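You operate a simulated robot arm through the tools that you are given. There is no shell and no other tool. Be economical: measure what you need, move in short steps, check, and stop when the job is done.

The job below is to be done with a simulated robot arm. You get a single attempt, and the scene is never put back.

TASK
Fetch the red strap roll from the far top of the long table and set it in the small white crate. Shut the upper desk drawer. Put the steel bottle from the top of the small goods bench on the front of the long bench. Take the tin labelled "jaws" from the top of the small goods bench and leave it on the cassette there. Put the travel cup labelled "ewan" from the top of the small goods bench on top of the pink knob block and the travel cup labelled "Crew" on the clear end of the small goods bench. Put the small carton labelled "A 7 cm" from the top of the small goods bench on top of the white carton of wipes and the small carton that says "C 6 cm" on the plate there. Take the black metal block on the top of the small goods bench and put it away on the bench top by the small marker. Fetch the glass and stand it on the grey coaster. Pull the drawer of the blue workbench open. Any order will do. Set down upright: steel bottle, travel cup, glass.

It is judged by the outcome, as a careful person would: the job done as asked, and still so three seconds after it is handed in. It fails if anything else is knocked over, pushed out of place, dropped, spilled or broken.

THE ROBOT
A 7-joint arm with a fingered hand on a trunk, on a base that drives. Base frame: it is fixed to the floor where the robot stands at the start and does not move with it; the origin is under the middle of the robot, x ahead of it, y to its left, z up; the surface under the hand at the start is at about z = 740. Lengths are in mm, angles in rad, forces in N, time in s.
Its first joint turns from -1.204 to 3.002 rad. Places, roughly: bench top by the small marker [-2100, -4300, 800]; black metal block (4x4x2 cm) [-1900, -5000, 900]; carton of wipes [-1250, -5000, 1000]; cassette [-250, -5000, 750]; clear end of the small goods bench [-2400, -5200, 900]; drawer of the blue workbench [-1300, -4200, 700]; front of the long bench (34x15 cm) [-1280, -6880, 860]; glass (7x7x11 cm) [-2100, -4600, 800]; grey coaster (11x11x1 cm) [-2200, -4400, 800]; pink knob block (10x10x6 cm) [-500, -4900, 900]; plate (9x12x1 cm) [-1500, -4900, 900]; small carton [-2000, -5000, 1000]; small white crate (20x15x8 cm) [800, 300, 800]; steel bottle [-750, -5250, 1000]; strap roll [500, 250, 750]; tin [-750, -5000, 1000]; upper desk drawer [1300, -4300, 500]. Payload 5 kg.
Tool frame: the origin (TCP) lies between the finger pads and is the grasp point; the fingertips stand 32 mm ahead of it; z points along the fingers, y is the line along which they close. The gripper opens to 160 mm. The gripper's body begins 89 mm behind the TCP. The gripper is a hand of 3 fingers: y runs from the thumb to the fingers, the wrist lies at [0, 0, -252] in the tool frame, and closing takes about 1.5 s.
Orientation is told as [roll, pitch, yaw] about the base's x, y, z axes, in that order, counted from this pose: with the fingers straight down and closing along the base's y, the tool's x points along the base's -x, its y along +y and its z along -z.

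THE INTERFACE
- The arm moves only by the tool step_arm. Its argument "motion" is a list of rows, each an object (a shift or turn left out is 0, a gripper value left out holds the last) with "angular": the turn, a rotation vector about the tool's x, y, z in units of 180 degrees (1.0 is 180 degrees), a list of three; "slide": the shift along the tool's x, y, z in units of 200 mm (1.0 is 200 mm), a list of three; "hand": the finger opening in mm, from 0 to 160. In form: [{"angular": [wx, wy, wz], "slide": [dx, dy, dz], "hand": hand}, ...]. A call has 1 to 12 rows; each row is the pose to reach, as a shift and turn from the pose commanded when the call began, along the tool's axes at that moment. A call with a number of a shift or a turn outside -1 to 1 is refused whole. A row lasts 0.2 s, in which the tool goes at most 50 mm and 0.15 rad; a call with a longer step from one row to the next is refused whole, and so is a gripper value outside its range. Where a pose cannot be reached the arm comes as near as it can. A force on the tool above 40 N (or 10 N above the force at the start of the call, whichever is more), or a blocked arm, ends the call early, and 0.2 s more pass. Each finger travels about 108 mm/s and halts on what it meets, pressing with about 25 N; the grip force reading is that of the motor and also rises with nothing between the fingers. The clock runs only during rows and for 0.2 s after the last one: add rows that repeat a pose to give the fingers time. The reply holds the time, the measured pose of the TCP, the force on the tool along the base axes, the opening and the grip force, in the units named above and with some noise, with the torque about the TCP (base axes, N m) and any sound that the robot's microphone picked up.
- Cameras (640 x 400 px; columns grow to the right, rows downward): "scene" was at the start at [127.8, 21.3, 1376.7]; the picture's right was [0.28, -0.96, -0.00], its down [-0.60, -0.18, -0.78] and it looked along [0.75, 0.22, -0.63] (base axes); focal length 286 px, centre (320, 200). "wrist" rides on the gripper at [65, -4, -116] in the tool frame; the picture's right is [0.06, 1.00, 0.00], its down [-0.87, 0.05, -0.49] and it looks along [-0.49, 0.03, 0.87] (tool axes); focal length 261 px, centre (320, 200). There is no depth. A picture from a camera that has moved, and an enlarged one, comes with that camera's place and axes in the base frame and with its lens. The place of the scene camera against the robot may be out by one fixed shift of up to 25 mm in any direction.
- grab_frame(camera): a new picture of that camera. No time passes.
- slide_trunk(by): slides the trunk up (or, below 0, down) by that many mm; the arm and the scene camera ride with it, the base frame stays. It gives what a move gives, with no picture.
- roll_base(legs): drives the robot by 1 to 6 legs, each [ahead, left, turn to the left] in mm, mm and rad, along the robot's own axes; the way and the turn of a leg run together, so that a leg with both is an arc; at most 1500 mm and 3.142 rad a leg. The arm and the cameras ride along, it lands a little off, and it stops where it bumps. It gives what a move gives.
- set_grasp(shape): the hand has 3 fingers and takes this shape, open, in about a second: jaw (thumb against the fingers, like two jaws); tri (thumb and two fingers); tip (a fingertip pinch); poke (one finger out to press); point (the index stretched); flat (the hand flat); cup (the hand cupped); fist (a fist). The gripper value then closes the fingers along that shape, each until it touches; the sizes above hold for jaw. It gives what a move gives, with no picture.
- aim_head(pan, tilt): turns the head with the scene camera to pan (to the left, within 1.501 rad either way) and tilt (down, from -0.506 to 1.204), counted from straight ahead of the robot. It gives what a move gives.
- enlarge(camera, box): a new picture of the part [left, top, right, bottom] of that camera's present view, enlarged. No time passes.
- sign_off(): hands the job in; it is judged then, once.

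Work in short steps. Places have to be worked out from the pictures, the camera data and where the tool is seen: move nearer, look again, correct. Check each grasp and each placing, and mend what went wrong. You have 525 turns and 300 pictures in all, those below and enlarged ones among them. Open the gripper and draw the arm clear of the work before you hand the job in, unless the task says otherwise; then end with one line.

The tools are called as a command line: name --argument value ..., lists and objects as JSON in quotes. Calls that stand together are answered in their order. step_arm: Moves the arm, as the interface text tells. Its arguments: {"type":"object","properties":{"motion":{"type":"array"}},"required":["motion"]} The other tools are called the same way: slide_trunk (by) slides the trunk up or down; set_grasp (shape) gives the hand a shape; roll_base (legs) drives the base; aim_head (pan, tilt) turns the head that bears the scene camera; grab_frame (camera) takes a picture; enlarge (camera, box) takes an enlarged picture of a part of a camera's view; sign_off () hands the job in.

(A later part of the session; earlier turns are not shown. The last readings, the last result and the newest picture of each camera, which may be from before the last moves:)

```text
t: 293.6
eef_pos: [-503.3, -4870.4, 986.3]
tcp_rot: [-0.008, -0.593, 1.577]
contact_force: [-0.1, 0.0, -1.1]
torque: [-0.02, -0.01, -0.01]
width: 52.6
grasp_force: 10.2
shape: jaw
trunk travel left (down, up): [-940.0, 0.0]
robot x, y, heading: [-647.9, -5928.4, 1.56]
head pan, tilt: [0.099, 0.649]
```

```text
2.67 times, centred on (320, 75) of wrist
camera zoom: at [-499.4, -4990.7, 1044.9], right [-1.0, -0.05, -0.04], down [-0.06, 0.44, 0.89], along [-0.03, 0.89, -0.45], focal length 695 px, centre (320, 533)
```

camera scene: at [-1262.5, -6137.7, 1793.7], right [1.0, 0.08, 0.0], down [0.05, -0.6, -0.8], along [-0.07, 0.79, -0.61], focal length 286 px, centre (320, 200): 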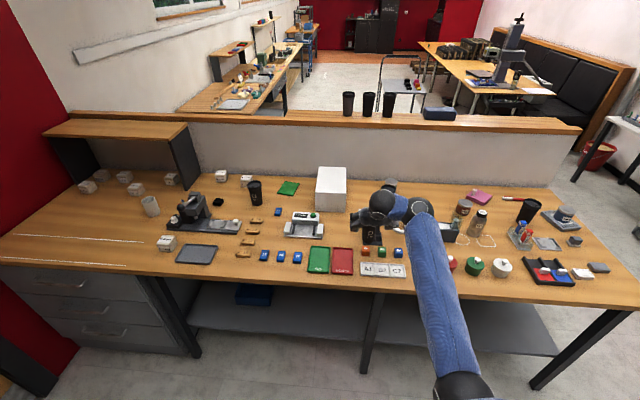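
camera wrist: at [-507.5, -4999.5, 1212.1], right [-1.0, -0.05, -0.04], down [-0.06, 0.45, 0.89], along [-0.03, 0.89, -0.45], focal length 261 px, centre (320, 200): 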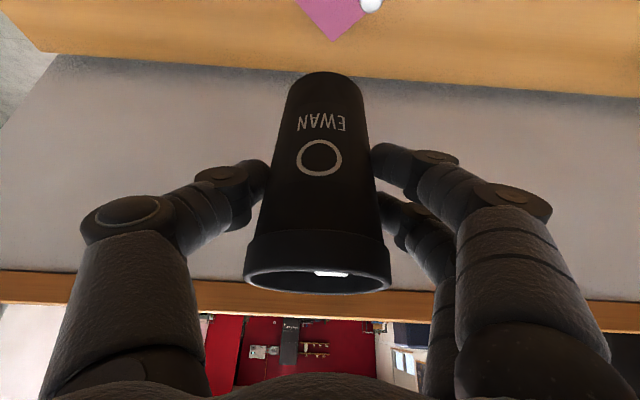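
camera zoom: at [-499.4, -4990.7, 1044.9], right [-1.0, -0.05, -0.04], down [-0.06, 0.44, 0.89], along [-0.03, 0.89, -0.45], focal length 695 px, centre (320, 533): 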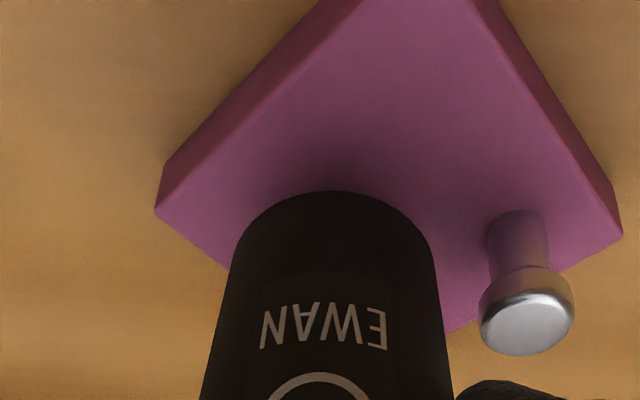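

The view is good; the block centre is nearer (-517, -4882). I'll shift the cup 9 mm toward me and lower to about 3 mm above.

step_arm --motion '[{"slide": [0.037, 0.01, -0.025]}, {"slide": [0.07, 0.01, 0.02]}, {"slide": [0.094, 0.01, 0.06]}, {"slide": [0.094, 0.01, 0.06]}]'

enlarge --camera "wrist" --box '[200, 0, 440, 150]'

```text
t: 294.6
eef_pos: [-505.7, -4879.4, 965.2]
tcp_rot: [-0.01, -0.594, 1.577]
contact_force: [0.1, 0.1, -1.9]
torque: [-0.02, 0.01, -0.01]
width: 52.3
grasp_force: 9.9
shape: jaw
trunk travel left (down, up): [-940.0, 0.0]
robot x, y, heading: [-646.4, -5931.3, 1.56]
head pan, tilt: [0.099, 0.649]
```

```text
2.67 times, centred on (320, 75) of wrist
camera zoom: at [-501.2, -4999.2, 1024.7], right [-1.0, -0.05, -0.04], down [-0.06, 0.45, 0.89], along [-0.03, 0.89, -0.45], focal length 695 px, centre (320, 533)
```

zoom: 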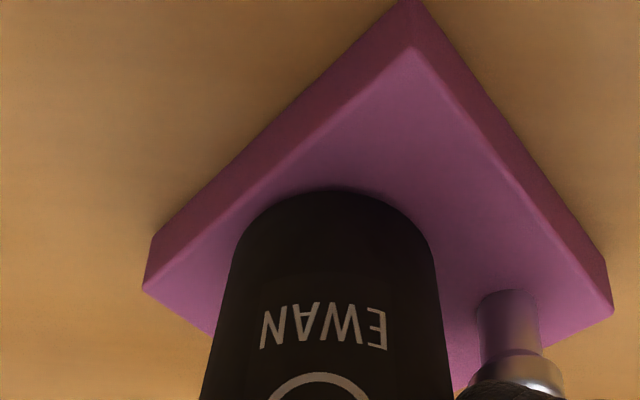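

The block centre is about (-517, -4877), but the left fingers are close to the knob. I'll shift 5 mm further right and creep down to contact.

step_arm --motion '[{"slide": [0.0, -0.025, 0.0]}, {"slide": [0.006, -0.025, 0.008]}, {"slide": [0.012, -0.025, 0.017]}, {"slide": [0.012, -0.025, 0.017]}]'

```text
t: 295.6
eef_pos: [-502.0, -4879.3, 961.5]
tcp_rot: [-0.006, -0.597, 1.576]
contact_force: [0.0, 1.3, 3.5]
torque: [0.03, -0.01, 0.04]
width: 52.4
grasp_force: 9.9
shape: jaw
trunk travel left (down, up): [-940.0, 0.0]
robot x, y, heading: [-642.8, -5930.3, 1.56]
head pan, tilt: [0.099, 0.649]
```

Light contact. I'll check it's the cup base and not a finger on the knob.

enlarge --camera "wrist" --box '[240, 40, 440, 200]'

enlarge --camera "scene" --box '[340, 190, 420, 250]'

```text
2.50 times, centred on (340, 120) of wrist
camera zoom: at [-496.5, -4999.1, 1021.4], right [-1.0, -0.05, -0.04], down [-0.06, 0.44, 0.89], along [-0.03, 0.89, -0.45], focal length 652 px, centre (270, 400)
```

zoom: 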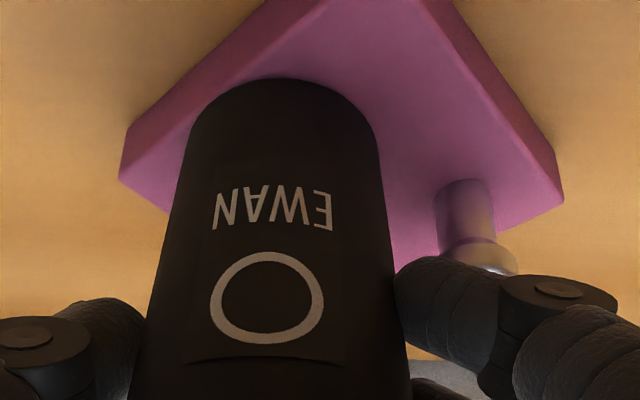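

```text
6.67 times, centred on (380, 220) of scene
camera zoom: at [-656.8, -5798.5, 1794.0], right [1.0, 0.09, 0.0], down [0.05, -0.6, -0.8], along [-0.07, 0.79, -0.6], focal length 1905 px, centre (-80, 67)
```

zoom: 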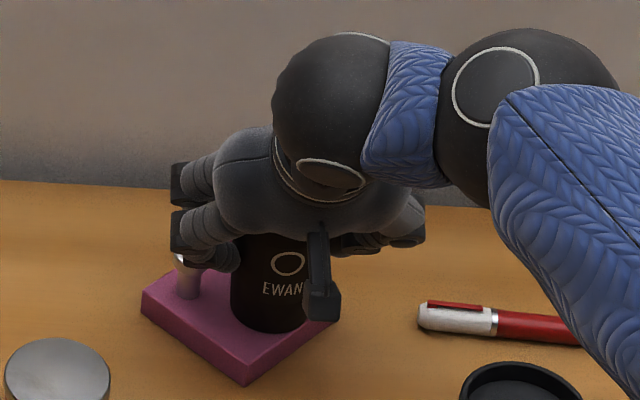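

The cup base looks seated. I'll release by a small amount and slip back along the tool axis.

step_arm --motion '[{"slide": [0, 0, 0], "hand": 58}, {"slide": [0, 0, 0]}, {"slide": [0, 0, -0.02], "hand": 62}, {"slide": [0, 0, -0.06]}, {"slide": [0, 0, -0.12]}, {"slide": [0, 0, -0.2]}]'

grab_frame --camera "wrist"

```text
t: 297.0
eef_pos: [-500.7, -4902.2, 994.9]
tcp_rot: [-0.008, -0.593, 1.576]
contact_force: [0.6, 0.2, 0.3]
torque: [0.0, 0.02, 0.0]
width: 61.9
grasp_force: 0.2
shape: jaw
trunk travel left (down, up): [-940.0, 0.0]
robot x, y, heading: [-642.3, -5934.8, 1.556]
head pan, tilt: [0.099, 0.649]
```

```text
144 pictures are left
camera wrist: at [-496.6, -5022.7, 1053.9], right [-1.0, -0.05, -0.04], down [-0.06, 0.45, 0.89], along [-0.03, 0.89, -0.45], focal length 261 px, centre (320, 200)
```

wrist: 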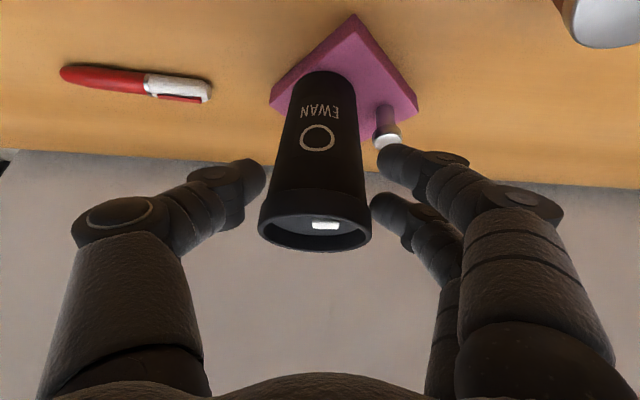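

The cup stays standing on the block. I'll retreat fully and check.

step_arm --motion '[{"slide": [0, 0, -0.1]}, {"slide": [0, 0, -0.25]}, {"slide": [0, 0, -0.45]}, {"slide": [0, 0, -0.65]}]'

enlarge --camera "scene" --box '[320, 170, 480, 270]'

```text
t: 298.0
eef_pos: [-499.4, -4975.5, 1103.4]
tcp_rot: [-0.009, -0.594, 1.577]
contact_force: [1.2, 0.4, -0.1]
torque: [0.03, -0.03, 0.02]
width: 61.6
grasp_force: 0.2
shape: jaw
trunk travel left (down, up): [-940.0, 0.0]
robot x, y, heading: [-644.3, -5934.8, 1.558]
head pan, tilt: [0.099, 0.649]
```

```text
4.00 times, centred on (400, 220) of scene
camera zoom: at [-657.8, -5799.1, 1793.9], right [1.0, 0.09, 0.0], down [0.05, -0.6, -0.8], along [-0.07, 0.79, -0.6], focal length 1143 px, centre (0, 120)
```

zoom: 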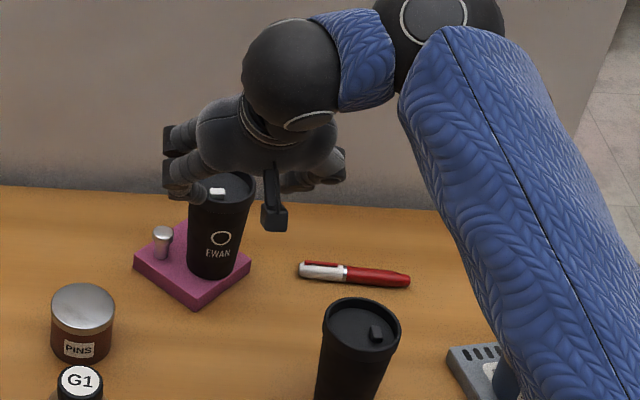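

EWAN is done. Next is the Crew cup, at about (-1015, -5000). I'll back out and shift left to view it.

roll_base --legs '[[-170, 0, 0], [0, 518, 0]]'

grab_frame --camera "wrist"

```text
t: 302.1
eef_pos: [-1009.9, -5137.7, 1102.4]
tcp_rot: [-0.009, -0.594, 1.571]
contact_force: [0.0, -0.3, 0.3]
torque: [-0.01, -0.02, 0.01]
width: 61.9
grasp_force: 0.0
shape: jaw
trunk travel left (down, up): [-940.0, 0.0]
robot x, y, heading: [-1158.7, -6094.6, 1.555]
head pan, tilt: [0.099, 0.649]
```

```text
142 pictures are left
camera wrist: at [-1006.1, -5258.5, 1161.9], right [-1.0, -0.05, -0.04], down [-0.06, 0.45, 0.89], along [-0.02, 0.89, -0.45], focal length 261 px, centre (320, 200)
```

wrist: 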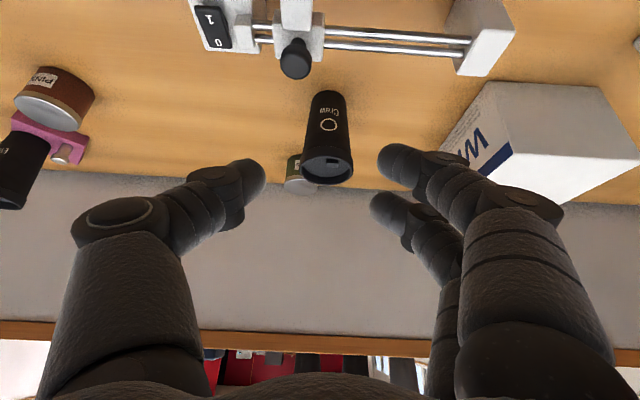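

Crew cup axis is at about (-1017, -4985), top near z 987. I'll approach at a slightly higher grip (z 957) so the hand camera clears the lamp knob.

step_arm --motion '[{"slide": [-0.05, 0.035, 0.1], "hand": 80}, {"slide": [-0.12, 0.035, 0.25]}, {"slide": [-0.17, 0.035, 0.42]}, {"slide": [-0.23, 0.035, 0.6]}, {"slide": [-0.23, 0.035, 0.7]}, {"slide": [-0.23, 0.035, 0.7]}]'

grab_frame --camera "wrist"

enlarge --camera "scene" --box '[320, 170, 480, 270]'

```text
t: 303.5
eef_pos: [-1013.9, -5022.2, 1013.1]
tcp_rot: [-0.008, -0.594, 1.572]
contact_force: [-0.2, -0.2, -0.3]
torque: [-0.04, 0.01, 0.0]
width: 79.7
grasp_force: 0.0
shape: jaw
trunk travel left (down, up): [-940.0, 0.0]
robot x, y, heading: [-1163.9, -6094.7, 1.555]
head pan, tilt: [0.099, 0.649]
```

```text
141 pictures are left
camera wrist: at [-1011.1, -5141.9, 1071.9], right [-1.0, -0.05, -0.04], down [-0.06, 0.45, 0.89], along [-0.02, 0.89, -0.45], focal length 261 px, centre (320, 200)
```

wrist: 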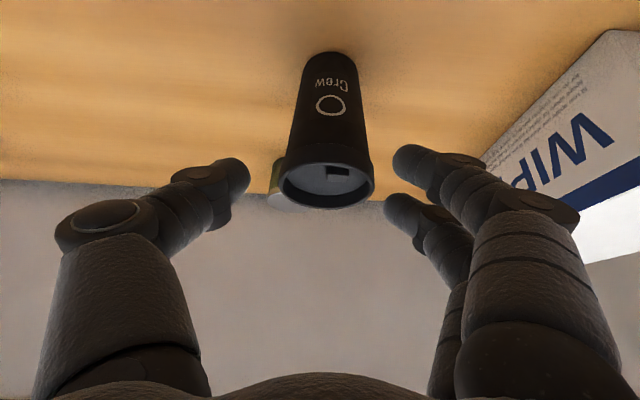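

```text
4.00 times, centred on (400, 220) of scene
camera zoom: at [-1170.3, -5961.0, 1793.9], right [1.0, 0.08, 0.0], down [0.05, -0.6, -0.8], along [-0.07, 0.79, -0.6], focal length 1143 px, centre (0, 120)
```

zoom: 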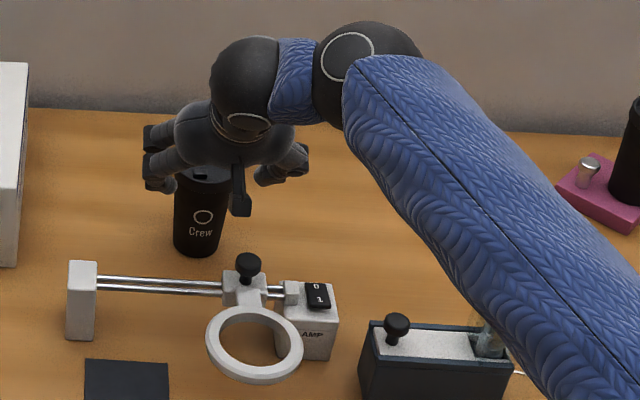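

Aligned. I'll advance the last 68 mm and close.

step_arm --motion '[{"slide": [0, 0.022, 0.12]}, {"slide": [0, 0.022, 0.24]}, {"slide": [0, 0.022, 0.34]}, {"slide": [0, 0.022, 0.34], "hand": 62}, {"slide": [0, 0.022, 0.34]}, {"slide": [0, 0.022, 0.34], "hand": 30}, {"slide": [0, 0.022, 0.34]}, {"slide": [0, 0.022, 0.34]}, {"slide": [0, 0.022, 0.34]}]'

grab_frame --camera "wrist"

```text
t: 305.5
eef_pos: [-1018.4, -4983.9, 956.9]
tcp_rot: [-0.009, -0.592, 1.57]
contact_force: [0.5, -0.1, -0.6]
torque: [-0.04, 0.03, -0.01]
width: 55.3
grasp_force: 9.7
shape: jaw
trunk travel left (down, up): [-940.0, 0.0]
robot x, y, heading: [-1153.6, -6095.2, 1.552]
head pan, tilt: [0.099, 0.649]
```

```text
139 pictures are left
camera wrist: at [-1015.2, -5104.2, 1015.2], right [-1.0, -0.05, -0.04], down [-0.06, 0.45, 0.89], along [-0.02, 0.89, -0.45], focal length 261 px, centre (320, 200)
```

wrist: 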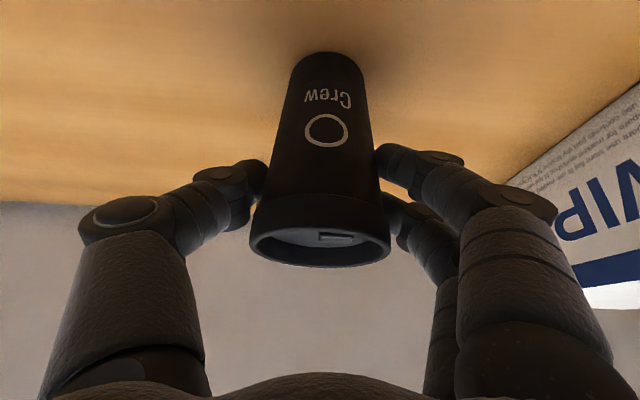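

Gripped. I'll lift 190 mm straight up and verify.

step_arm --motion '[{"slide": [-0.05, 0, -0.08]}, {"slide": [-0.14, 0, -0.2]}, {"slide": [-0.26, 0, -0.38]}, {"slide": [-0.38, 0, -0.56]}, {"slide": [-0.48, 0, -0.72]}, {"slide": [-0.53, 0, -0.79]}]'

grab_frame --camera "wrist"

```text
t: 306.9
eef_pos: [-1020.5, -4984.3, 1146.6]
tcp_rot: [-0.006, -0.593, 1.572]
contact_force: [0.0, 0.4, -2.2]
torque: [-0.02, -0.01, -0.02]
width: 55.1
grasp_force: 10.1
shape: jaw
trunk travel left (down, up): [-940.0, 0.0]
robot x, y, heading: [-1156.2, -6096.0, 1.552]
head pan, tilt: [0.099, 0.649]
```

```text
138 pictures are left
camera wrist: at [-1016.9, -5103.5, 1205.5], right [-1.0, -0.05, -0.04], down [-0.06, 0.45, 0.89], along [-0.02, 0.89, -0.45], focal length 261 px, centre (320, 200)
```

wrist: 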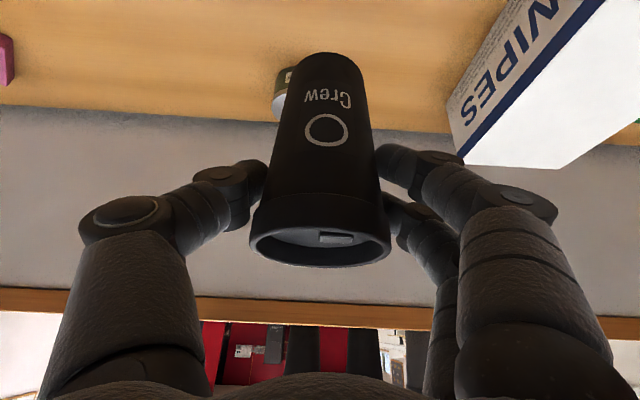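

Crew cup held, bottom clear at z≈1070. I'll back out, strafe left 1000 mm, and look at the clear end.

roll_base --legs '[[-230, 0, 0], [0, 1000, 0]]'

aim_head --pan 0.35 --tilt 0.6

grab_frame --camera "scene"

```text
t: 313.4
eef_pos: [-2036.3, -5197.5, 1145.8]
tcp_rot: [-0.008, -0.593, 1.574]
contact_force: [0.3, 0.4, -2.5]
torque: [-0.03, 0.0, 0.01]
width: 55.4
grasp_force: 9.9
shape: jaw
trunk travel left (down, up): [-940.0, 0.0]
robot x, y, heading: [-2170.2, -6306.1, 1.56]
head pan, tilt: [0.099, 0.649]
```

```text
t: 314.2
eef_pos: [-2035.5, -5197.0, 1146.6]
tcp_rot: [-0.009, -0.593, 1.573]
contact_force: [0.3, -0.4, -2.2]
torque: [-0.04, 0.04, -0.01]
width: 54.9
grasp_force: 9.9
shape: jaw
trunk travel left (down, up): [-940.0, 0.0]
robot x, y, heading: [-2169.5, -6311.9, 1.557]
head pan, tilt: [0.351, 0.6]
```

```text
137 pictures are left
camera scene: at [-2203.7, -6178.2, 1798.1], right [0.94, 0.33, 0.0], down [0.19, -0.53, -0.82], along [-0.27, 0.78, -0.57], focal length 286 px, centre (320, 200)
```

scene: 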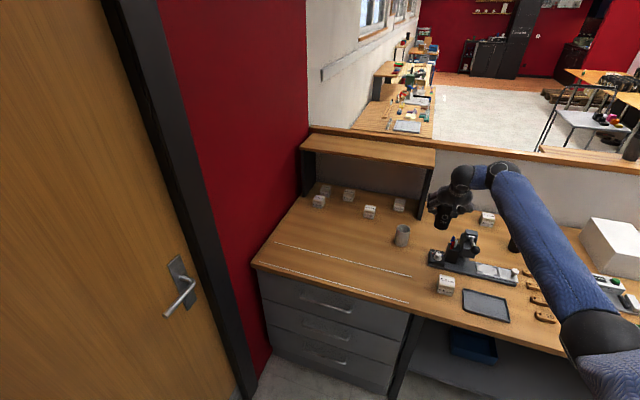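

Let me look closer at the marked left end.

enlarge --camera "scene" --box '[240, 170, 440, 310]'

```text
2.86 times, centred on (340, 240) of scene
camera zoom: at [-2203.7, -6178.2, 1798.1], right [0.94, 0.33, 0.0], down [0.19, -0.53, -0.82], along [-0.27, 0.78, -0.57], focal length 816 px, centre (263, 86)
```

zoom: 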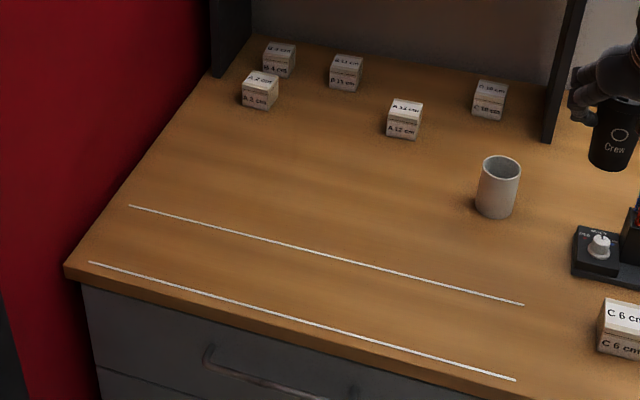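

The free area behind the tape lines centres near (-2400, -5200), so I'll place the cup there. I'll move partly with the arm to keep the base away from the wall.

step_arm --motion '[{"slide": [0, 0.2, 0]}, {"slide": [0, 0.4, 0]}, {"slide": [0, 0.6, 0]}, {"slide": [0, 0.8, 0]}, {"slide": [0, 1.0, 0]}]'

roll_base --legs '[[0, 160, 0]]'

grab_frame --camera "wrist"

grab_frame --camera "scene"

```text
t: 315.4
eef_pos: [-2235.6, -5196.7, 1146.4]
tcp_rot: [-0.011, -0.593, 1.574]
contact_force: [0.1, 0.2, -2.0]
torque: [-0.05, 0.02, 0.0]
width: 55.0
grasp_force: 10.4
shape: jaw
trunk travel left (down, up): [-940.0, 0.0]
robot x, y, heading: [-2171.3, -6307.3, 1.556]
head pan, tilt: [0.351, 0.6]
```

```text
t: 316.8
eef_pos: [-2396.4, -5193.9, 1144.5]
tcp_rot: [-0.009, -0.592, 1.577]
contact_force: [-0.8, 0.6, -1.8]
torque: [-0.01, 0.0, -0.02]
width: 55.3
grasp_force: 9.8
shape: jaw
trunk travel left (down, up): [-940.0, 0.0]
robot x, y, heading: [-2332.5, -6309.3, 1.555]
head pan, tilt: [0.351, 0.6]
```

```text
135 pictures are left
camera wrist: at [-2392.6, -5314.5, 1203.9], right [-1.0, -0.05, -0.04], down [-0.06, 0.45, 0.89], along [-0.03, 0.89, -0.45], focal length 261 px, centre (320, 200)
```

wrist: 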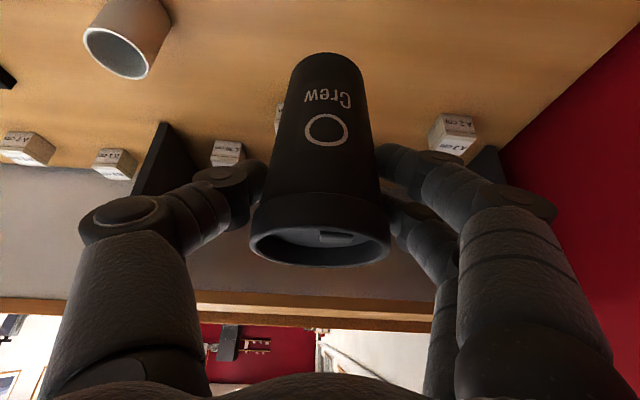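

```text
134 pictures are left
camera scene: at [-2364.9, -6175.9, 1798.1], right [0.94, 0.33, 0.0], down [0.19, -0.53, -0.82], along [-0.27, 0.78, -0.57], focal length 286 px, centre (320, 200)
```

scene: 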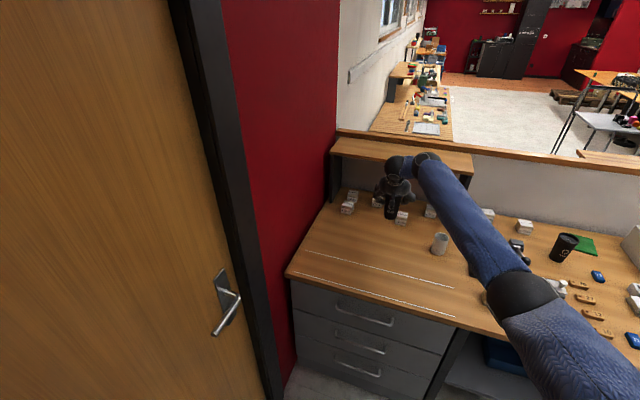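

Position (-2396, -5194) is clear. I'll lower toward z 975.

step_arm --motion '[{"slide": [0.12, 0, 0.18]}, {"slide": [0.24, 0, 0.36]}, {"slide": [0.36, 0, 0.54]}, {"slide": [0.46, 0, 0.68]}, {"slide": [0.48, 0, 0.71]}, {"slide": [0.48, 0, 0.71]}]'

step_arm --motion '[{"slide": [0.01, 0, 0.015]}, {"slide": [0.02, 0, 0.03]}, {"slide": [0.028, 0, 0.042]}, {"slide": [0.034, 0, 0.05]}, {"slide": [0.034, 0, 0.05]}]'

enlarge --camera "wrist" --box '[200, 0, 440, 150]'

```text
t: 318.2
eef_pos: [-2394.3, -5195.3, 972.1]
tcp_rot: [-0.008, -0.593, 1.576]
contact_force: [-0.3, -0.1, -2.3]
torque: [0.0, 0.01, 0.0]
width: 55.1
grasp_force: 9.8
shape: jaw
trunk travel left (down, up): [-940.0, 0.0]
robot x, y, heading: [-2329.9, -6307.7, 1.56]
head pan, tilt: [0.351, 0.6]
```

```text
t: 319.4
eef_pos: [-2394.5, -5195.9, 961.7]
tcp_rot: [-0.008, -0.593, 1.574]
contact_force: [-1.4, 0.2, -1.3]
torque: [-0.03, -0.01, 0.03]
width: 54.7
grasp_force: 10.1
shape: jaw
trunk travel left (down, up): [-940.0, 0.0]
robot x, y, heading: [-2332.2, -6310.5, 1.56]
head pan, tilt: [0.351, 0.6]
```

```text
2.67 times, centred on (320, 75) of wrist
camera zoom: at [-2390.7, -5315.1, 1020.2], right [-1.0, -0.05, -0.04], down [-0.06, 0.45, 0.89], along [-0.03, 0.89, -0.45], focal length 695 px, centre (320, 533)
```

zoom: 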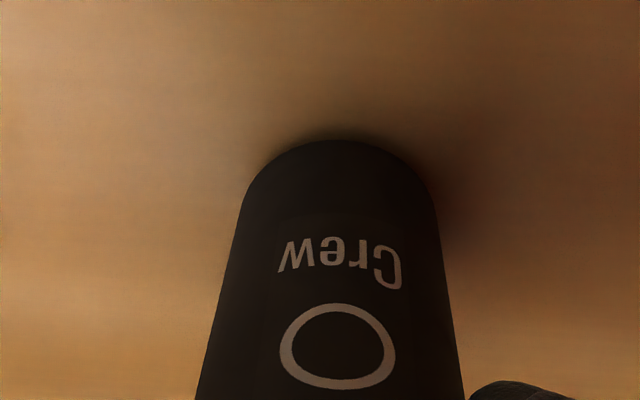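

Very close. I'll creep down until contact.

step_arm --motion '[{"slide": [0.006, 0, 0.008]}, {"slide": [0.011, 0, 0.017]}, {"slide": [0.014, 0, 0.021]}, {"slide": [0.014, 0, 0.021]}]'

```text
t: 320.4
eef_pos: [-2394.5, -5193.6, 956.0]
tcp_rot: [-0.008, -0.593, 1.575]
contact_force: [-0.3, 0.1, -1.1]
torque: [-0.02, 0.04, 0.01]
width: 55.1
grasp_force: 10.4
shape: jaw
trunk travel left (down, up): [-940.0, 0.0]
robot x, y, heading: [-2328.3, -6304.7, 1.557]
head pan, tilt: [0.351, 0.6]
```

step_arm --motion '[{"slide": [0.003, 0, 0.005]}, {"slide": [0.007, 0, 0.01]}, {"slide": [0.007, 0, 0.01]}]'

```text
t: 321.2
eef_pos: [-2394.6, -5194.5, 954.1]
tcp_rot: [-0.007, -0.596, 1.574]
contact_force: [1.1, 1.7, 7.8]
torque: [0.09, 0.03, 0.01]
width: 55.1
grasp_force: 10.1
shape: jaw
trunk travel left (down, up): [-940.0, 0.0]
robot x, y, heading: [-2332.4, -6307.6, 1.556]
head pan, tilt: [0.351, 0.6]
```

Contact. I'll release and retreat along the tool axis.

step_arm --motion '[{"slide": [-0.004, 0, -0.006], "hand": 62}, {"slide": [-0.004, 0, -0.006], "hand": 75}, {"slide": [-0.004, 0, -0.006]}, {"slide": [-0.004, 0, -0.1]}, {"slide": [-0.004, 0, -0.25]}, {"slide": [-0.004, 0, -0.45]}, {"slide": [-0.004, 0, -0.65]}, {"slide": [-0.004, 0, -0.85]}]'

grab_frame --camera "wrist"

```text
t: 323.0
eef_pos: [-2396.6, -5289.8, 1098.0]
tcp_rot: [-0.009, -0.593, 1.577]
contact_force: [-0.3, 0.1, 0.1]
torque: [0.01, -0.03, 0.04]
width: 74.3
grasp_force: 0.2
shape: jaw
trunk travel left (down, up): [-940.0, 0.0]
robot x, y, heading: [-2330.8, -6304.9, 1.559]
head pan, tilt: [0.351, 0.6]
```

```text
132 pictures are left
camera wrist: at [-2391.9, -5409.1, 1156.4], right [-1.0, -0.05, -0.04], down [-0.06, 0.44, 0.89], along [-0.03, 0.89, -0.45], focal length 261 px, centre (320, 200)
```

wrist: 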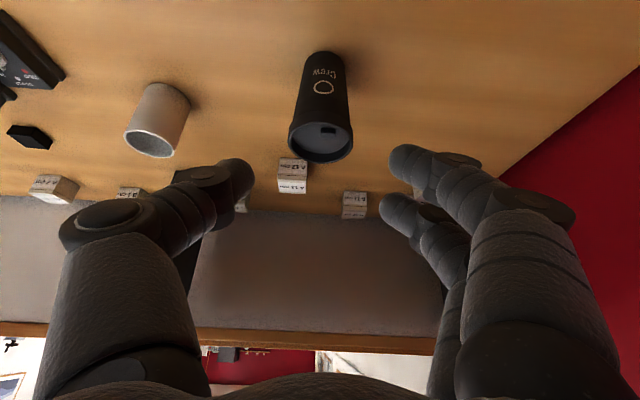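

Crew cup is placed. Next is the "C 6 cm" carton, at about (-1990, -5332). I'll move right to view it.

roll_base --legs '[[-110, 0, 0], [0, -400, 0]]'

grab_frame --camera "wrist"

grab_frame --camera "scene"

```text
t: 326.3
eef_pos: [-1997.1, -5404.2, 1096.7]
tcp_rot: [-0.006, -0.594, 1.577]
contact_force: [0.3, 0.8, 0.6]
torque: [0.02, -0.02, -0.01]
width: 74.5
grasp_force: 0.0
shape: jaw
trunk travel left (down, up): [-940.0, 0.0]
robot x, y, heading: [-1933.2, -6423.3, 1.562]
head pan, tilt: [0.351, 0.6]
```

```text
131 pictures are left
camera wrist: at [-1992.9, -5523.6, 1155.6], right [-1.0, -0.05, -0.04], down [-0.06, 0.45, 0.89], along [-0.03, 0.89, -0.45], focal length 261 px, centre (320, 200)
```

wrist: 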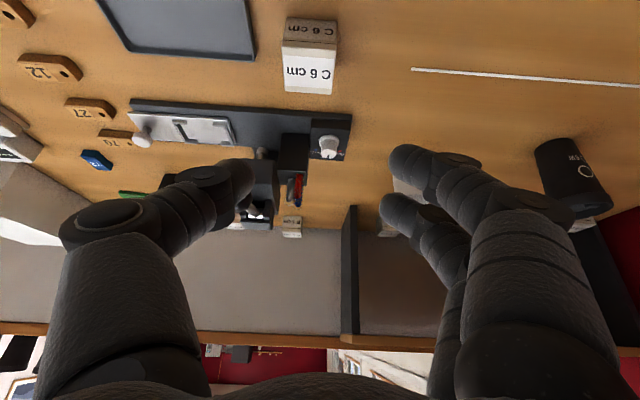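

```text
130 pictures are left
camera scene: at [-1963.9, -6291.9, 1798.2], right [0.94, 0.33, 0.0], down [0.19, -0.53, -0.83], along [-0.28, 0.78, -0.56], focal length 286 px, centre (320, 200)
```

scene: 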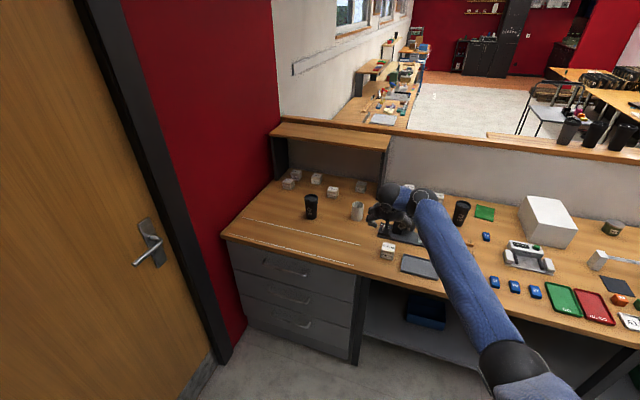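

The "C 6 cm" carton is about 50×53×45 mm, centred at (-1983, -5350). I'll approach along the tool axis.

step_arm --motion '[{"slide": [0.08, -0.07, 0.15], "hand": 90}, {"slide": [0.16, -0.07, 0.33]}, {"slide": [0.24, -0.07, 0.5]}, {"slide": [0.29, -0.07, 0.65]}, {"slide": [0.29, -0.07, 0.65]}]'

grab_frame --camera "wrist"

```text
t: 327.5
eef_pos: [-1981.9, -5378.5, 956.2]
tcp_rot: [-0.008, -0.594, 1.576]
contact_force: [0.1, -0.5, 0.3]
torque: [-0.02, -0.04, 0.01]
width: 89.1
grasp_force: 0.1
shape: jaw
trunk travel left (down, up): [-940.0, 0.0]
robot x, y, heading: [-1931.6, -6423.0, 1.56]
head pan, tilt: [0.351, 0.6]
```

```text
129 pictures are left
camera wrist: at [-1977.7, -5498.1, 1015.3], right [-1.0, -0.05, -0.04], down [-0.06, 0.44, 0.89], along [-0.03, 0.89, -0.45], focal length 261 px, centre (320, 200)
```

wrist: 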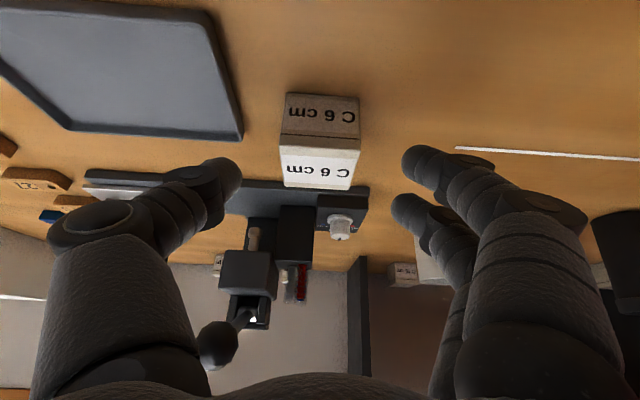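

The grey tray is close on the right, so I'll narrow the opening to 66, centre at x -1983, and go down.

step_arm --motion '[{"slide": [0, 0.01, 0.0], "hand": 66}, {"slide": [0, 0.01, 0.0]}, {"slide": [0.01, 0.01, 0.1]}, {"slide": [0.02, 0.01, 0.19]}, {"slide": [0.03, 0.01, 0.26]}, {"slide": [0.03, 0.01, 0.26]}]'

grab_frame --camera "wrist"

```text
t: 328.9
eef_pos: [-1983.1, -5353.5, 910.1]
tcp_rot: [-0.007, -0.593, 1.576]
contact_force: [0.0, -0.8, 0.3]
torque: [0.0, -0.03, -0.01]
width: 66.6
grasp_force: 0.0
shape: jaw
trunk travel left (down, up): [-940.0, 0.0]
robot x, y, heading: [-1934.0, -6421.2, 1.565]
head pan, tilt: [0.351, 0.6]
```

```text
128 pictures are left
camera wrist: at [-1980.1, -5474.0, 969.1], right [-1.0, -0.05, -0.04], down [-0.06, 0.45, 0.89], along [-0.03, 0.89, -0.45], focal length 261 px, centre (320, 200)
```

wrist: 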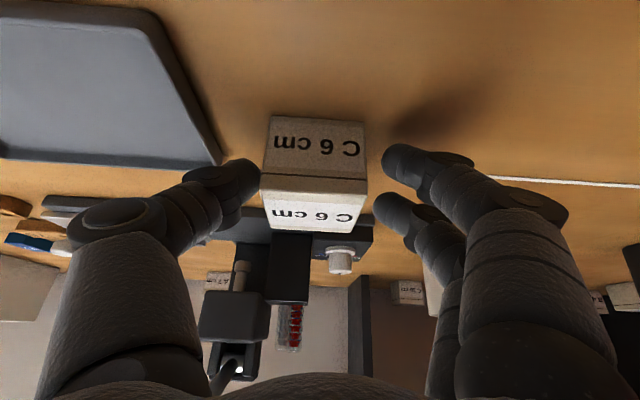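

Straddling the carton; I'll close on it now.

step_arm --motion '[{"slide": [0, 0, 0], "hand": 30}, {"slide": [0, 0, 0]}, {"slide": [0, 0, 0]}, {"slide": [0, 0, 0]}]'

grab_frame --camera "wrist"

```text
t: 329.9
eef_pos: [-1984.0, -5354.4, 910.3]
tcp_rot: [-0.009, -0.594, 1.577]
contact_force: [0.5, 0.1, 0.0]
torque: [0.01, 0.02, 0.02]
width: 49.0
grasp_force: 24.7
shape: jaw
trunk travel left (down, up): [-940.0, 0.0]
robot x, y, heading: [-1927.6, -6420.9, 1.56]
head pan, tilt: [0.351, 0.6]
```

```text
127 pictures are left
camera wrist: at [-1980.1, -5474.1, 968.8], right [-1.0, -0.05, -0.04], down [-0.06, 0.45, 0.89], along [-0.03, 0.89, -0.45], focal length 261 px, centre (320, 200)
```

wrist: 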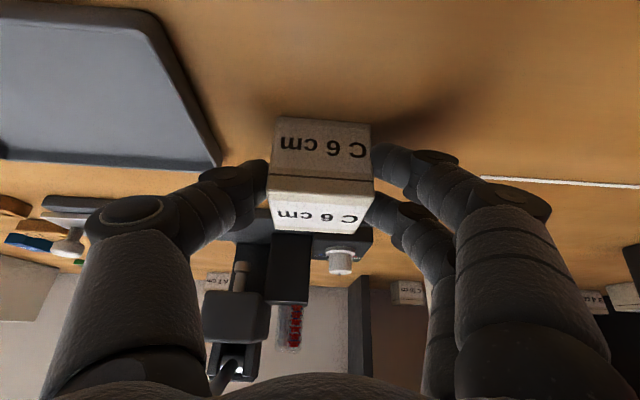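

Gripped. I'll lift 190 mm, then drive to the green plate at about (-1548, -4866).

step_arm --motion '[{"slide": [-0.1, 0, -0.15]}, {"slide": [-0.22, 0, -0.33]}, {"slide": [-0.34, 0, -0.5]}, {"slide": [-0.46, 0, -0.67]}, {"slide": [-0.54, 0, -0.8]}]'

roll_base --legs '[[0, -435, 0], [340, 0, 0]]'

aim_head --pan 0.05 --tilt 0.65

grab_frame --camera "wrist"

grab_frame --camera "scene"

```text
t: 331.1
eef_pos: [-1986.0, -5354.6, 1103.4]
tcp_rot: [-0.008, -0.593, 1.575]
contact_force: [-0.3, -0.2, -0.9]
torque: [0.01, 0.0, -0.01]
width: 48.8
grasp_force: 25.2
shape: jaw
trunk travel left (down, up): [-940.0, 0.0]
robot x, y, heading: [-1931.3, -6421.5, 1.56]
head pan, tilt: [0.351, 0.6]
```

```text
t: 335.6
eef_pos: [-1545.6, -5018.9, 1101.9]
tcp_rot: [-0.007, -0.593, 1.576]
contact_force: [0.9, -0.2, -1.3]
torque: [0.01, 0.0, 0.01]
width: 48.9
grasp_force: 25.1
shape: jaw
trunk travel left (down, up): [-940.0, 0.0]
robot x, y, heading: [-1493.8, -6087.5, 1.559]
head pan, tilt: [0.351, 0.6]
```

```text
t: 336.4
eef_pos: [-1546.3, -5019.9, 1103.0]
tcp_rot: [-0.008, -0.594, 1.575]
contact_force: [0.0, -0.1, -0.3]
torque: [-0.04, -0.02, -0.02]
width: 48.9
grasp_force: 25.2
shape: jaw
trunk travel left (down, up): [-940.0, 0.0]
robot x, y, heading: [-1492.5, -6086.4, 1.566]
head pan, tilt: [0.051, 0.649]
```

```text
126 pictures are left
camera wrist: at [-1541.9, -5139.6, 1161.9], right [-1.0, -0.05, -0.04], down [-0.06, 0.45, 0.89], along [-0.03, 0.89, -0.45], focal length 261 px, centre (320, 200)
```

wrist: 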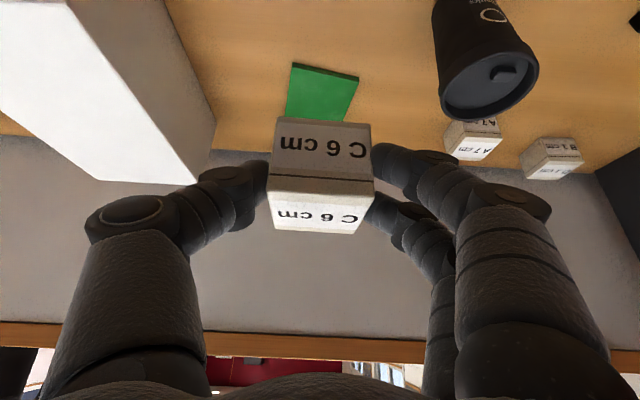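

```text
125 pictures are left
camera scene: at [-1499.3, -5954.3, 1793.9], right [1.0, 0.04, 0.0], down [0.02, -0.6, -0.8], along [-0.03, 0.8, -0.6], focal length 286 px, centre (320, 200)
```

scene: 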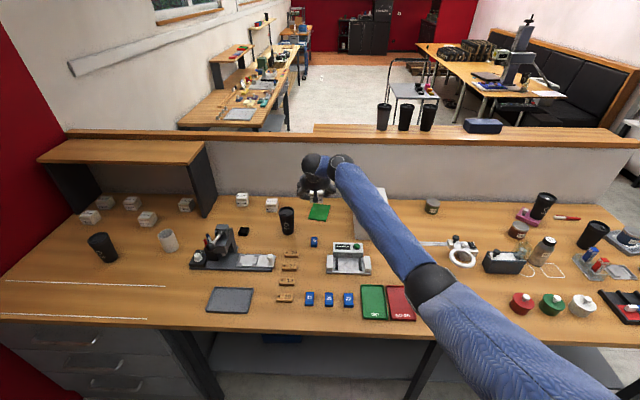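

I'll enlarge to pin down the plate.

enlarge --camera "scene" --box '[220, 180, 380, 260]'

```text
4.00 times, centred on (300, 220) of scene
camera zoom: at [-1499.3, -5954.3, 1793.9], right [1.0, 0.04, 0.0], down [0.02, -0.6, -0.8], along [-0.03, 0.8, -0.6], focal length 1143 px, centre (400, 120)
```

zoom: 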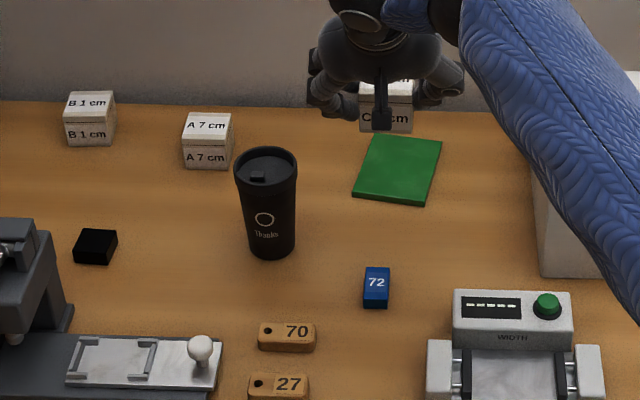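

Both views put the plate centre at about (-1542, -4862), long side along y. I'll drive in 157 mm and lower the carton.

roll_base --legs '[[157, -3, 0]]'

step_arm --motion '[{"slide": [0.12, 0, 0.18]}, {"slide": [0.24, 0, 0.36]}, {"slide": [0.34, 0, 0.51]}, {"slide": [0.42, 0, 0.63]}, {"slide": [0.42, 0, 0.63]}]'

grab_frame --camera "wrist"

enlarge --camera "scene" --box '[240, 170, 400, 270]'

```text
t: 337.8
eef_pos: [-1542.3, -4860.8, 1102.3]
tcp_rot: [-0.009, -0.594, 1.576]
contact_force: [0.5, -0.3, 0.0]
torque: [-0.05, 0.01, 0.0]
width: 48.8
grasp_force: 25.0
shape: jaw
trunk travel left (down, up): [-940.0, 0.0]
robot x, y, heading: [-1486.6, -5931.6, 1.563]
head pan, tilt: [0.051, 0.649]
```

```text
t: 339.0
eef_pos: [-1540.6, -4858.5, 951.4]
tcp_rot: [-0.006, -0.593, 1.576]
contact_force: [-0.3, -0.8, -0.6]
torque: [-0.04, -0.02, -0.02]
width: 48.5
grasp_force: 24.7
shape: jaw
trunk travel left (down, up): [-940.0, 0.0]
robot x, y, heading: [-1486.7, -5931.3, 1.561]
head pan, tilt: [0.051, 0.649]
```

```text
123 pictures are left
camera wrist: at [-1536.9, -4980.0, 1010.5], right [-1.0, -0.05, -0.04], down [-0.06, 0.45, 0.89], along [-0.03, 0.89, -0.45], focal length 261 px, centre (320, 200)
```

wrist: 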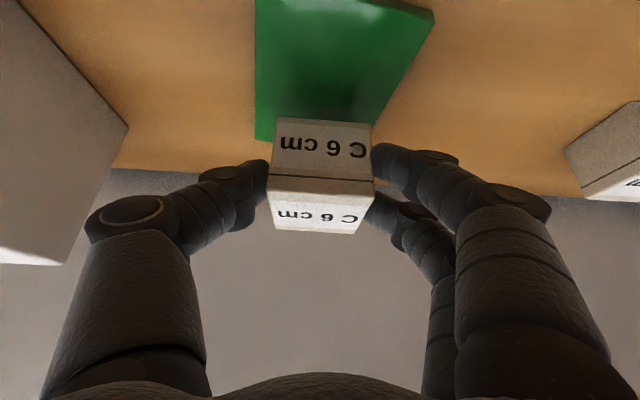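

```text
4.00 times, centred on (320, 220) of scene
camera zoom: at [-1494.4, -5795.7, 1793.8], right [1.0, 0.04, 0.0], down [0.02, -0.6, -0.8], along [-0.03, 0.8, -0.6], focal length 1143 px, centre (320, 120)
```

zoom: 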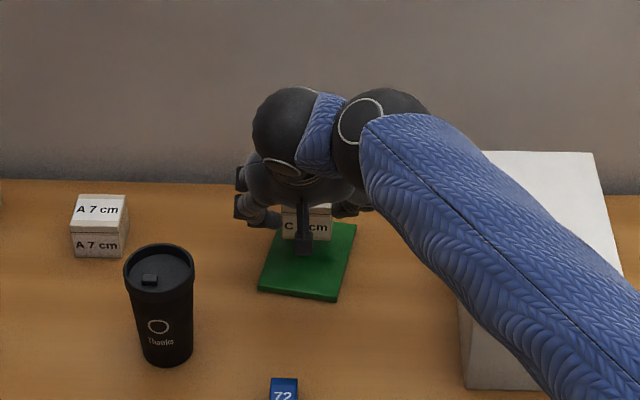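

The plate centre is nearer y -4877, so I'll shift back 15 mm and lower to just above.

step_arm --motion '[{"slide": [0.06, -0.01, -0.04]}, {"slide": [0.1, -0.01, 0.02]}, {"slide": [0.135, -0.01, 0.072]}, {"slide": [0.135, -0.01, 0.072]}]'

grab_frame --camera "wrist"

```text
t: 340.0
eef_pos: [-1538.6, -4873.8, 924.8]
tcp_rot: [-0.009, -0.593, 1.576]
contact_force: [-0.1, 0.8, -1.4]
torque: [-0.03, -0.06, 0.01]
width: 48.7
grasp_force: 25.2
shape: jaw
trunk travel left (down, up): [-940.0, 0.0]
robot x, y, heading: [-1486.5, -5933.1, 1.559]
head pan, tilt: [0.051, 0.649]
```

```text
121 pictures are left
camera wrist: at [-1534.2, -4994.4, 984.3], right [-1.0, -0.05, -0.04], down [-0.06, 0.45, 0.89], along [-0.03, 0.89, -0.45], focal length 261 px, centre (320, 200)
```

wrist: 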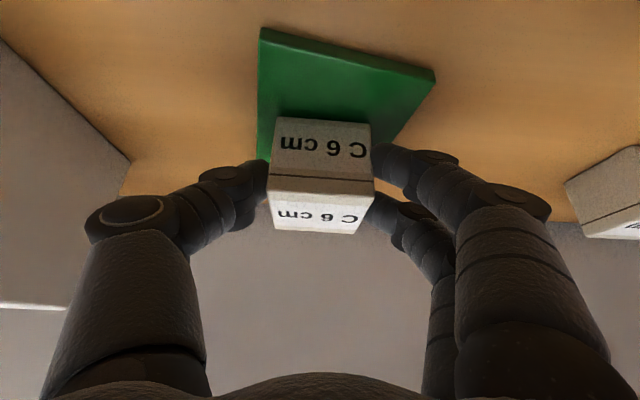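

Well centred. I'll creep down to contact.

step_arm --motion '[{"slide": [0.006, 0, 0.008]}, {"slide": [0.011, 0, 0.017]}, {"slide": [0.014, 0, 0.021]}, {"slide": [0.014, 0, 0.021]}]'

```text
t: 341.0
eef_pos: [-1539.3, -4875.1, 919.1]
tcp_rot: [-0.009, -0.593, 1.576]
contact_force: [-0.3, 0.9, -0.3]
torque: [0.03, 0.04, 0.01]
width: 48.8
grasp_force: 25.0
shape: jaw
trunk travel left (down, up): [-940.0, 0.0]
robot x, y, heading: [-1488.7, -5931.8, 1.561]
head pan, tilt: [0.051, 0.649]
```

step_arm --motion '[{"slide": [0.003, 0, 0.004]}, {"slide": [0.006, 0, 0.008]}, {"slide": [0.009, 0, 0.013]}, {"slide": [0.009, 0, 0.013]}]'

```text
t: 342.0
eef_pos: [-1540.2, -4874.3, 920.0]
tcp_rot: [-0.009, -0.598, 1.575]
contact_force: [0.7, 2.8, 13.8]
torque: [0.22, 0.03, -0.01]
width: 49.3
grasp_force: 24.7
shape: jaw
trunk travel left (down, up): [-940.0, 0.0]
robot x, y, heading: [-1486.7, -5926.4, 1.562]
head pan, tilt: [0.051, 0.649]
```

Contact. I'll release and retreat.

step_arm --motion '[{"slide": [-0.006, 0, -0.009]}, {"slide": [-0.006, 0, -0.009], "hand": 60}, {"slide": [-0.006, 0, -0.009], "hand": 75}, {"slide": [-0.006, 0, -0.009]}, {"slide": [-0.006, 0, -0.1]}, {"slide": [-0.006, 0, -0.3]}, {"slide": [-0.006, 0, -0.5]}, {"slide": [-0.006, 0, -0.7]}, {"slide": [-0.006, 0, -0.9]}]'

grab_frame --camera "wrist"

enlarge --camera "scene" --box '[240, 170, 400, 270]'

```text
t: 344.0
eef_pos: [-1539.7, -4975.0, 1067.4]
tcp_rot: [-0.011, -0.594, 1.579]
contact_force: [0.2, -0.4, 0.3]
torque: [-0.01, -0.01, 0.0]
width: 74.5
grasp_force: 0.1
shape: jaw
trunk travel left (down, up): [-940.0, 0.0]
robot x, y, heading: [-1485.2, -5929.8, 1.561]
head pan, tilt: [0.051, 0.649]
```

```text
120 pictures are left
camera wrist: at [-1536.2, -5095.3, 1126.8], right [-1.0, -0.05, -0.04], down [-0.06, 0.44, 0.89], along [-0.03, 0.89, -0.45], focal length 261 px, centre (320, 200)
```

wrist: 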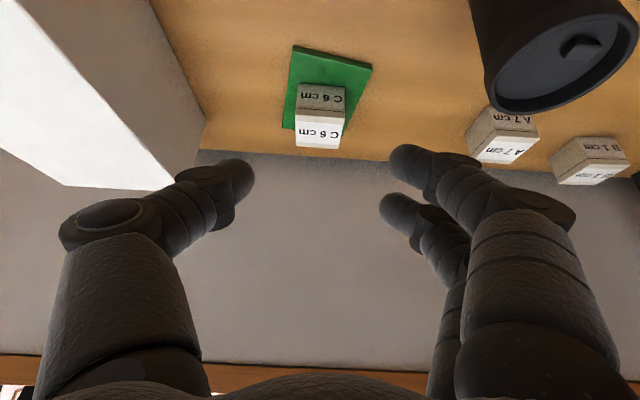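

```text
4.00 times, centred on (320, 220) of scene
camera zoom: at [-1495.5, -5797.5, 1794.0], right [1.0, 0.04, 0.0], down [0.02, -0.6, -0.8], along [-0.03, 0.8, -0.6], focal length 1143 px, centre (320, 120)
```

zoom: 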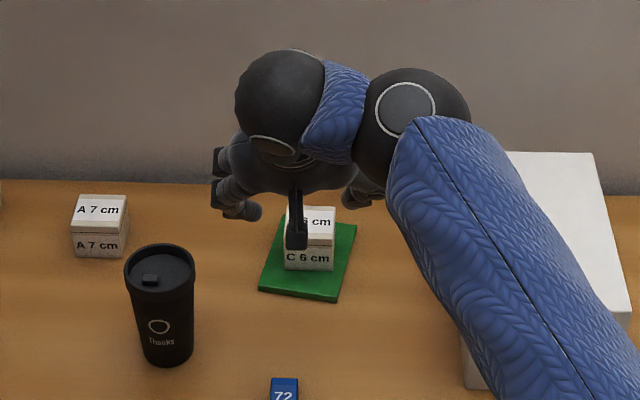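

C carton is on the plate. Next is the "A 7 cm" carton, at about (-1772, -4845). I'll shift left to line up.

roll_base --legs '[[0, 230, 0]]'

grab_frame --camera "wrist"

```text
t: 345.7
eef_pos: [-1774.2, -4972.5, 1066.7]
tcp_rot: [-0.009, -0.594, 1.579]
contact_force: [-0.9, -1.0, 0.4]
torque: [0.0, -0.04, 0.03]
width: 74.5
grasp_force: 0.1
shape: jaw
trunk travel left (down, up): [-940.0, 0.0]
robot x, y, heading: [-1719.6, -5927.8, 1.562]
head pan, tilt: [0.051, 0.649]
```

```text
118 pictures are left
camera wrist: at [-1769.8, -5091.6, 1125.8], right [-1.0, -0.06, -0.04], down [-0.06, 0.45, 0.89], along [-0.03, 0.89, -0.45], focal length 261 px, centre (320, 200)
```

wrist: 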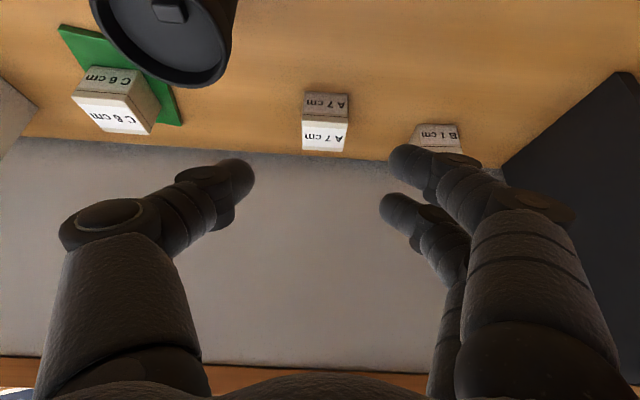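

Carton A is at (-1779, -4853), about 50 mm wide. I'll approach.

step_arm --motion '[{"slide": [-0.02, 0.025, 0.2]}, {"slide": [-0.03, 0.025, 0.4]}, {"slide": [-0.05, 0.025, 0.6]}, {"slide": [-0.056, 0.025, 0.75]}, {"slide": [-0.056, 0.025, 0.75]}]'

grab_frame --camera "wrist"

```text
t: 346.9
eef_pos: [-1778.7, -4878.9, 949.0]
tcp_rot: [-0.01, -0.595, 1.579]
contact_force: [0.3, -0.1, 0.7]
torque: [0.0, 0.02, 0.03]
width: 74.7
grasp_force: 0.1
shape: jaw
trunk travel left (down, up): [-940.0, 0.0]
robot x, y, heading: [-1715.3, -5928.5, 1.562]
head pan, tilt: [0.051, 0.649]
```

```text
117 pictures are left
camera wrist: at [-1773.8, -4999.2, 1008.3], right [-1.0, -0.06, -0.04], down [-0.06, 0.44, 0.89], along [-0.03, 0.89, -0.45], focal length 261 px, centre (320, 200)
```

wrist: 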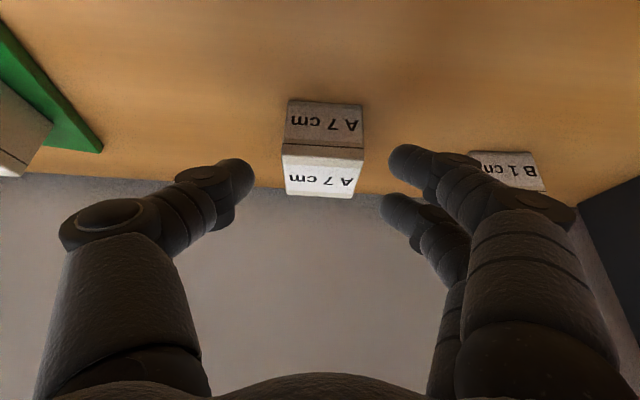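

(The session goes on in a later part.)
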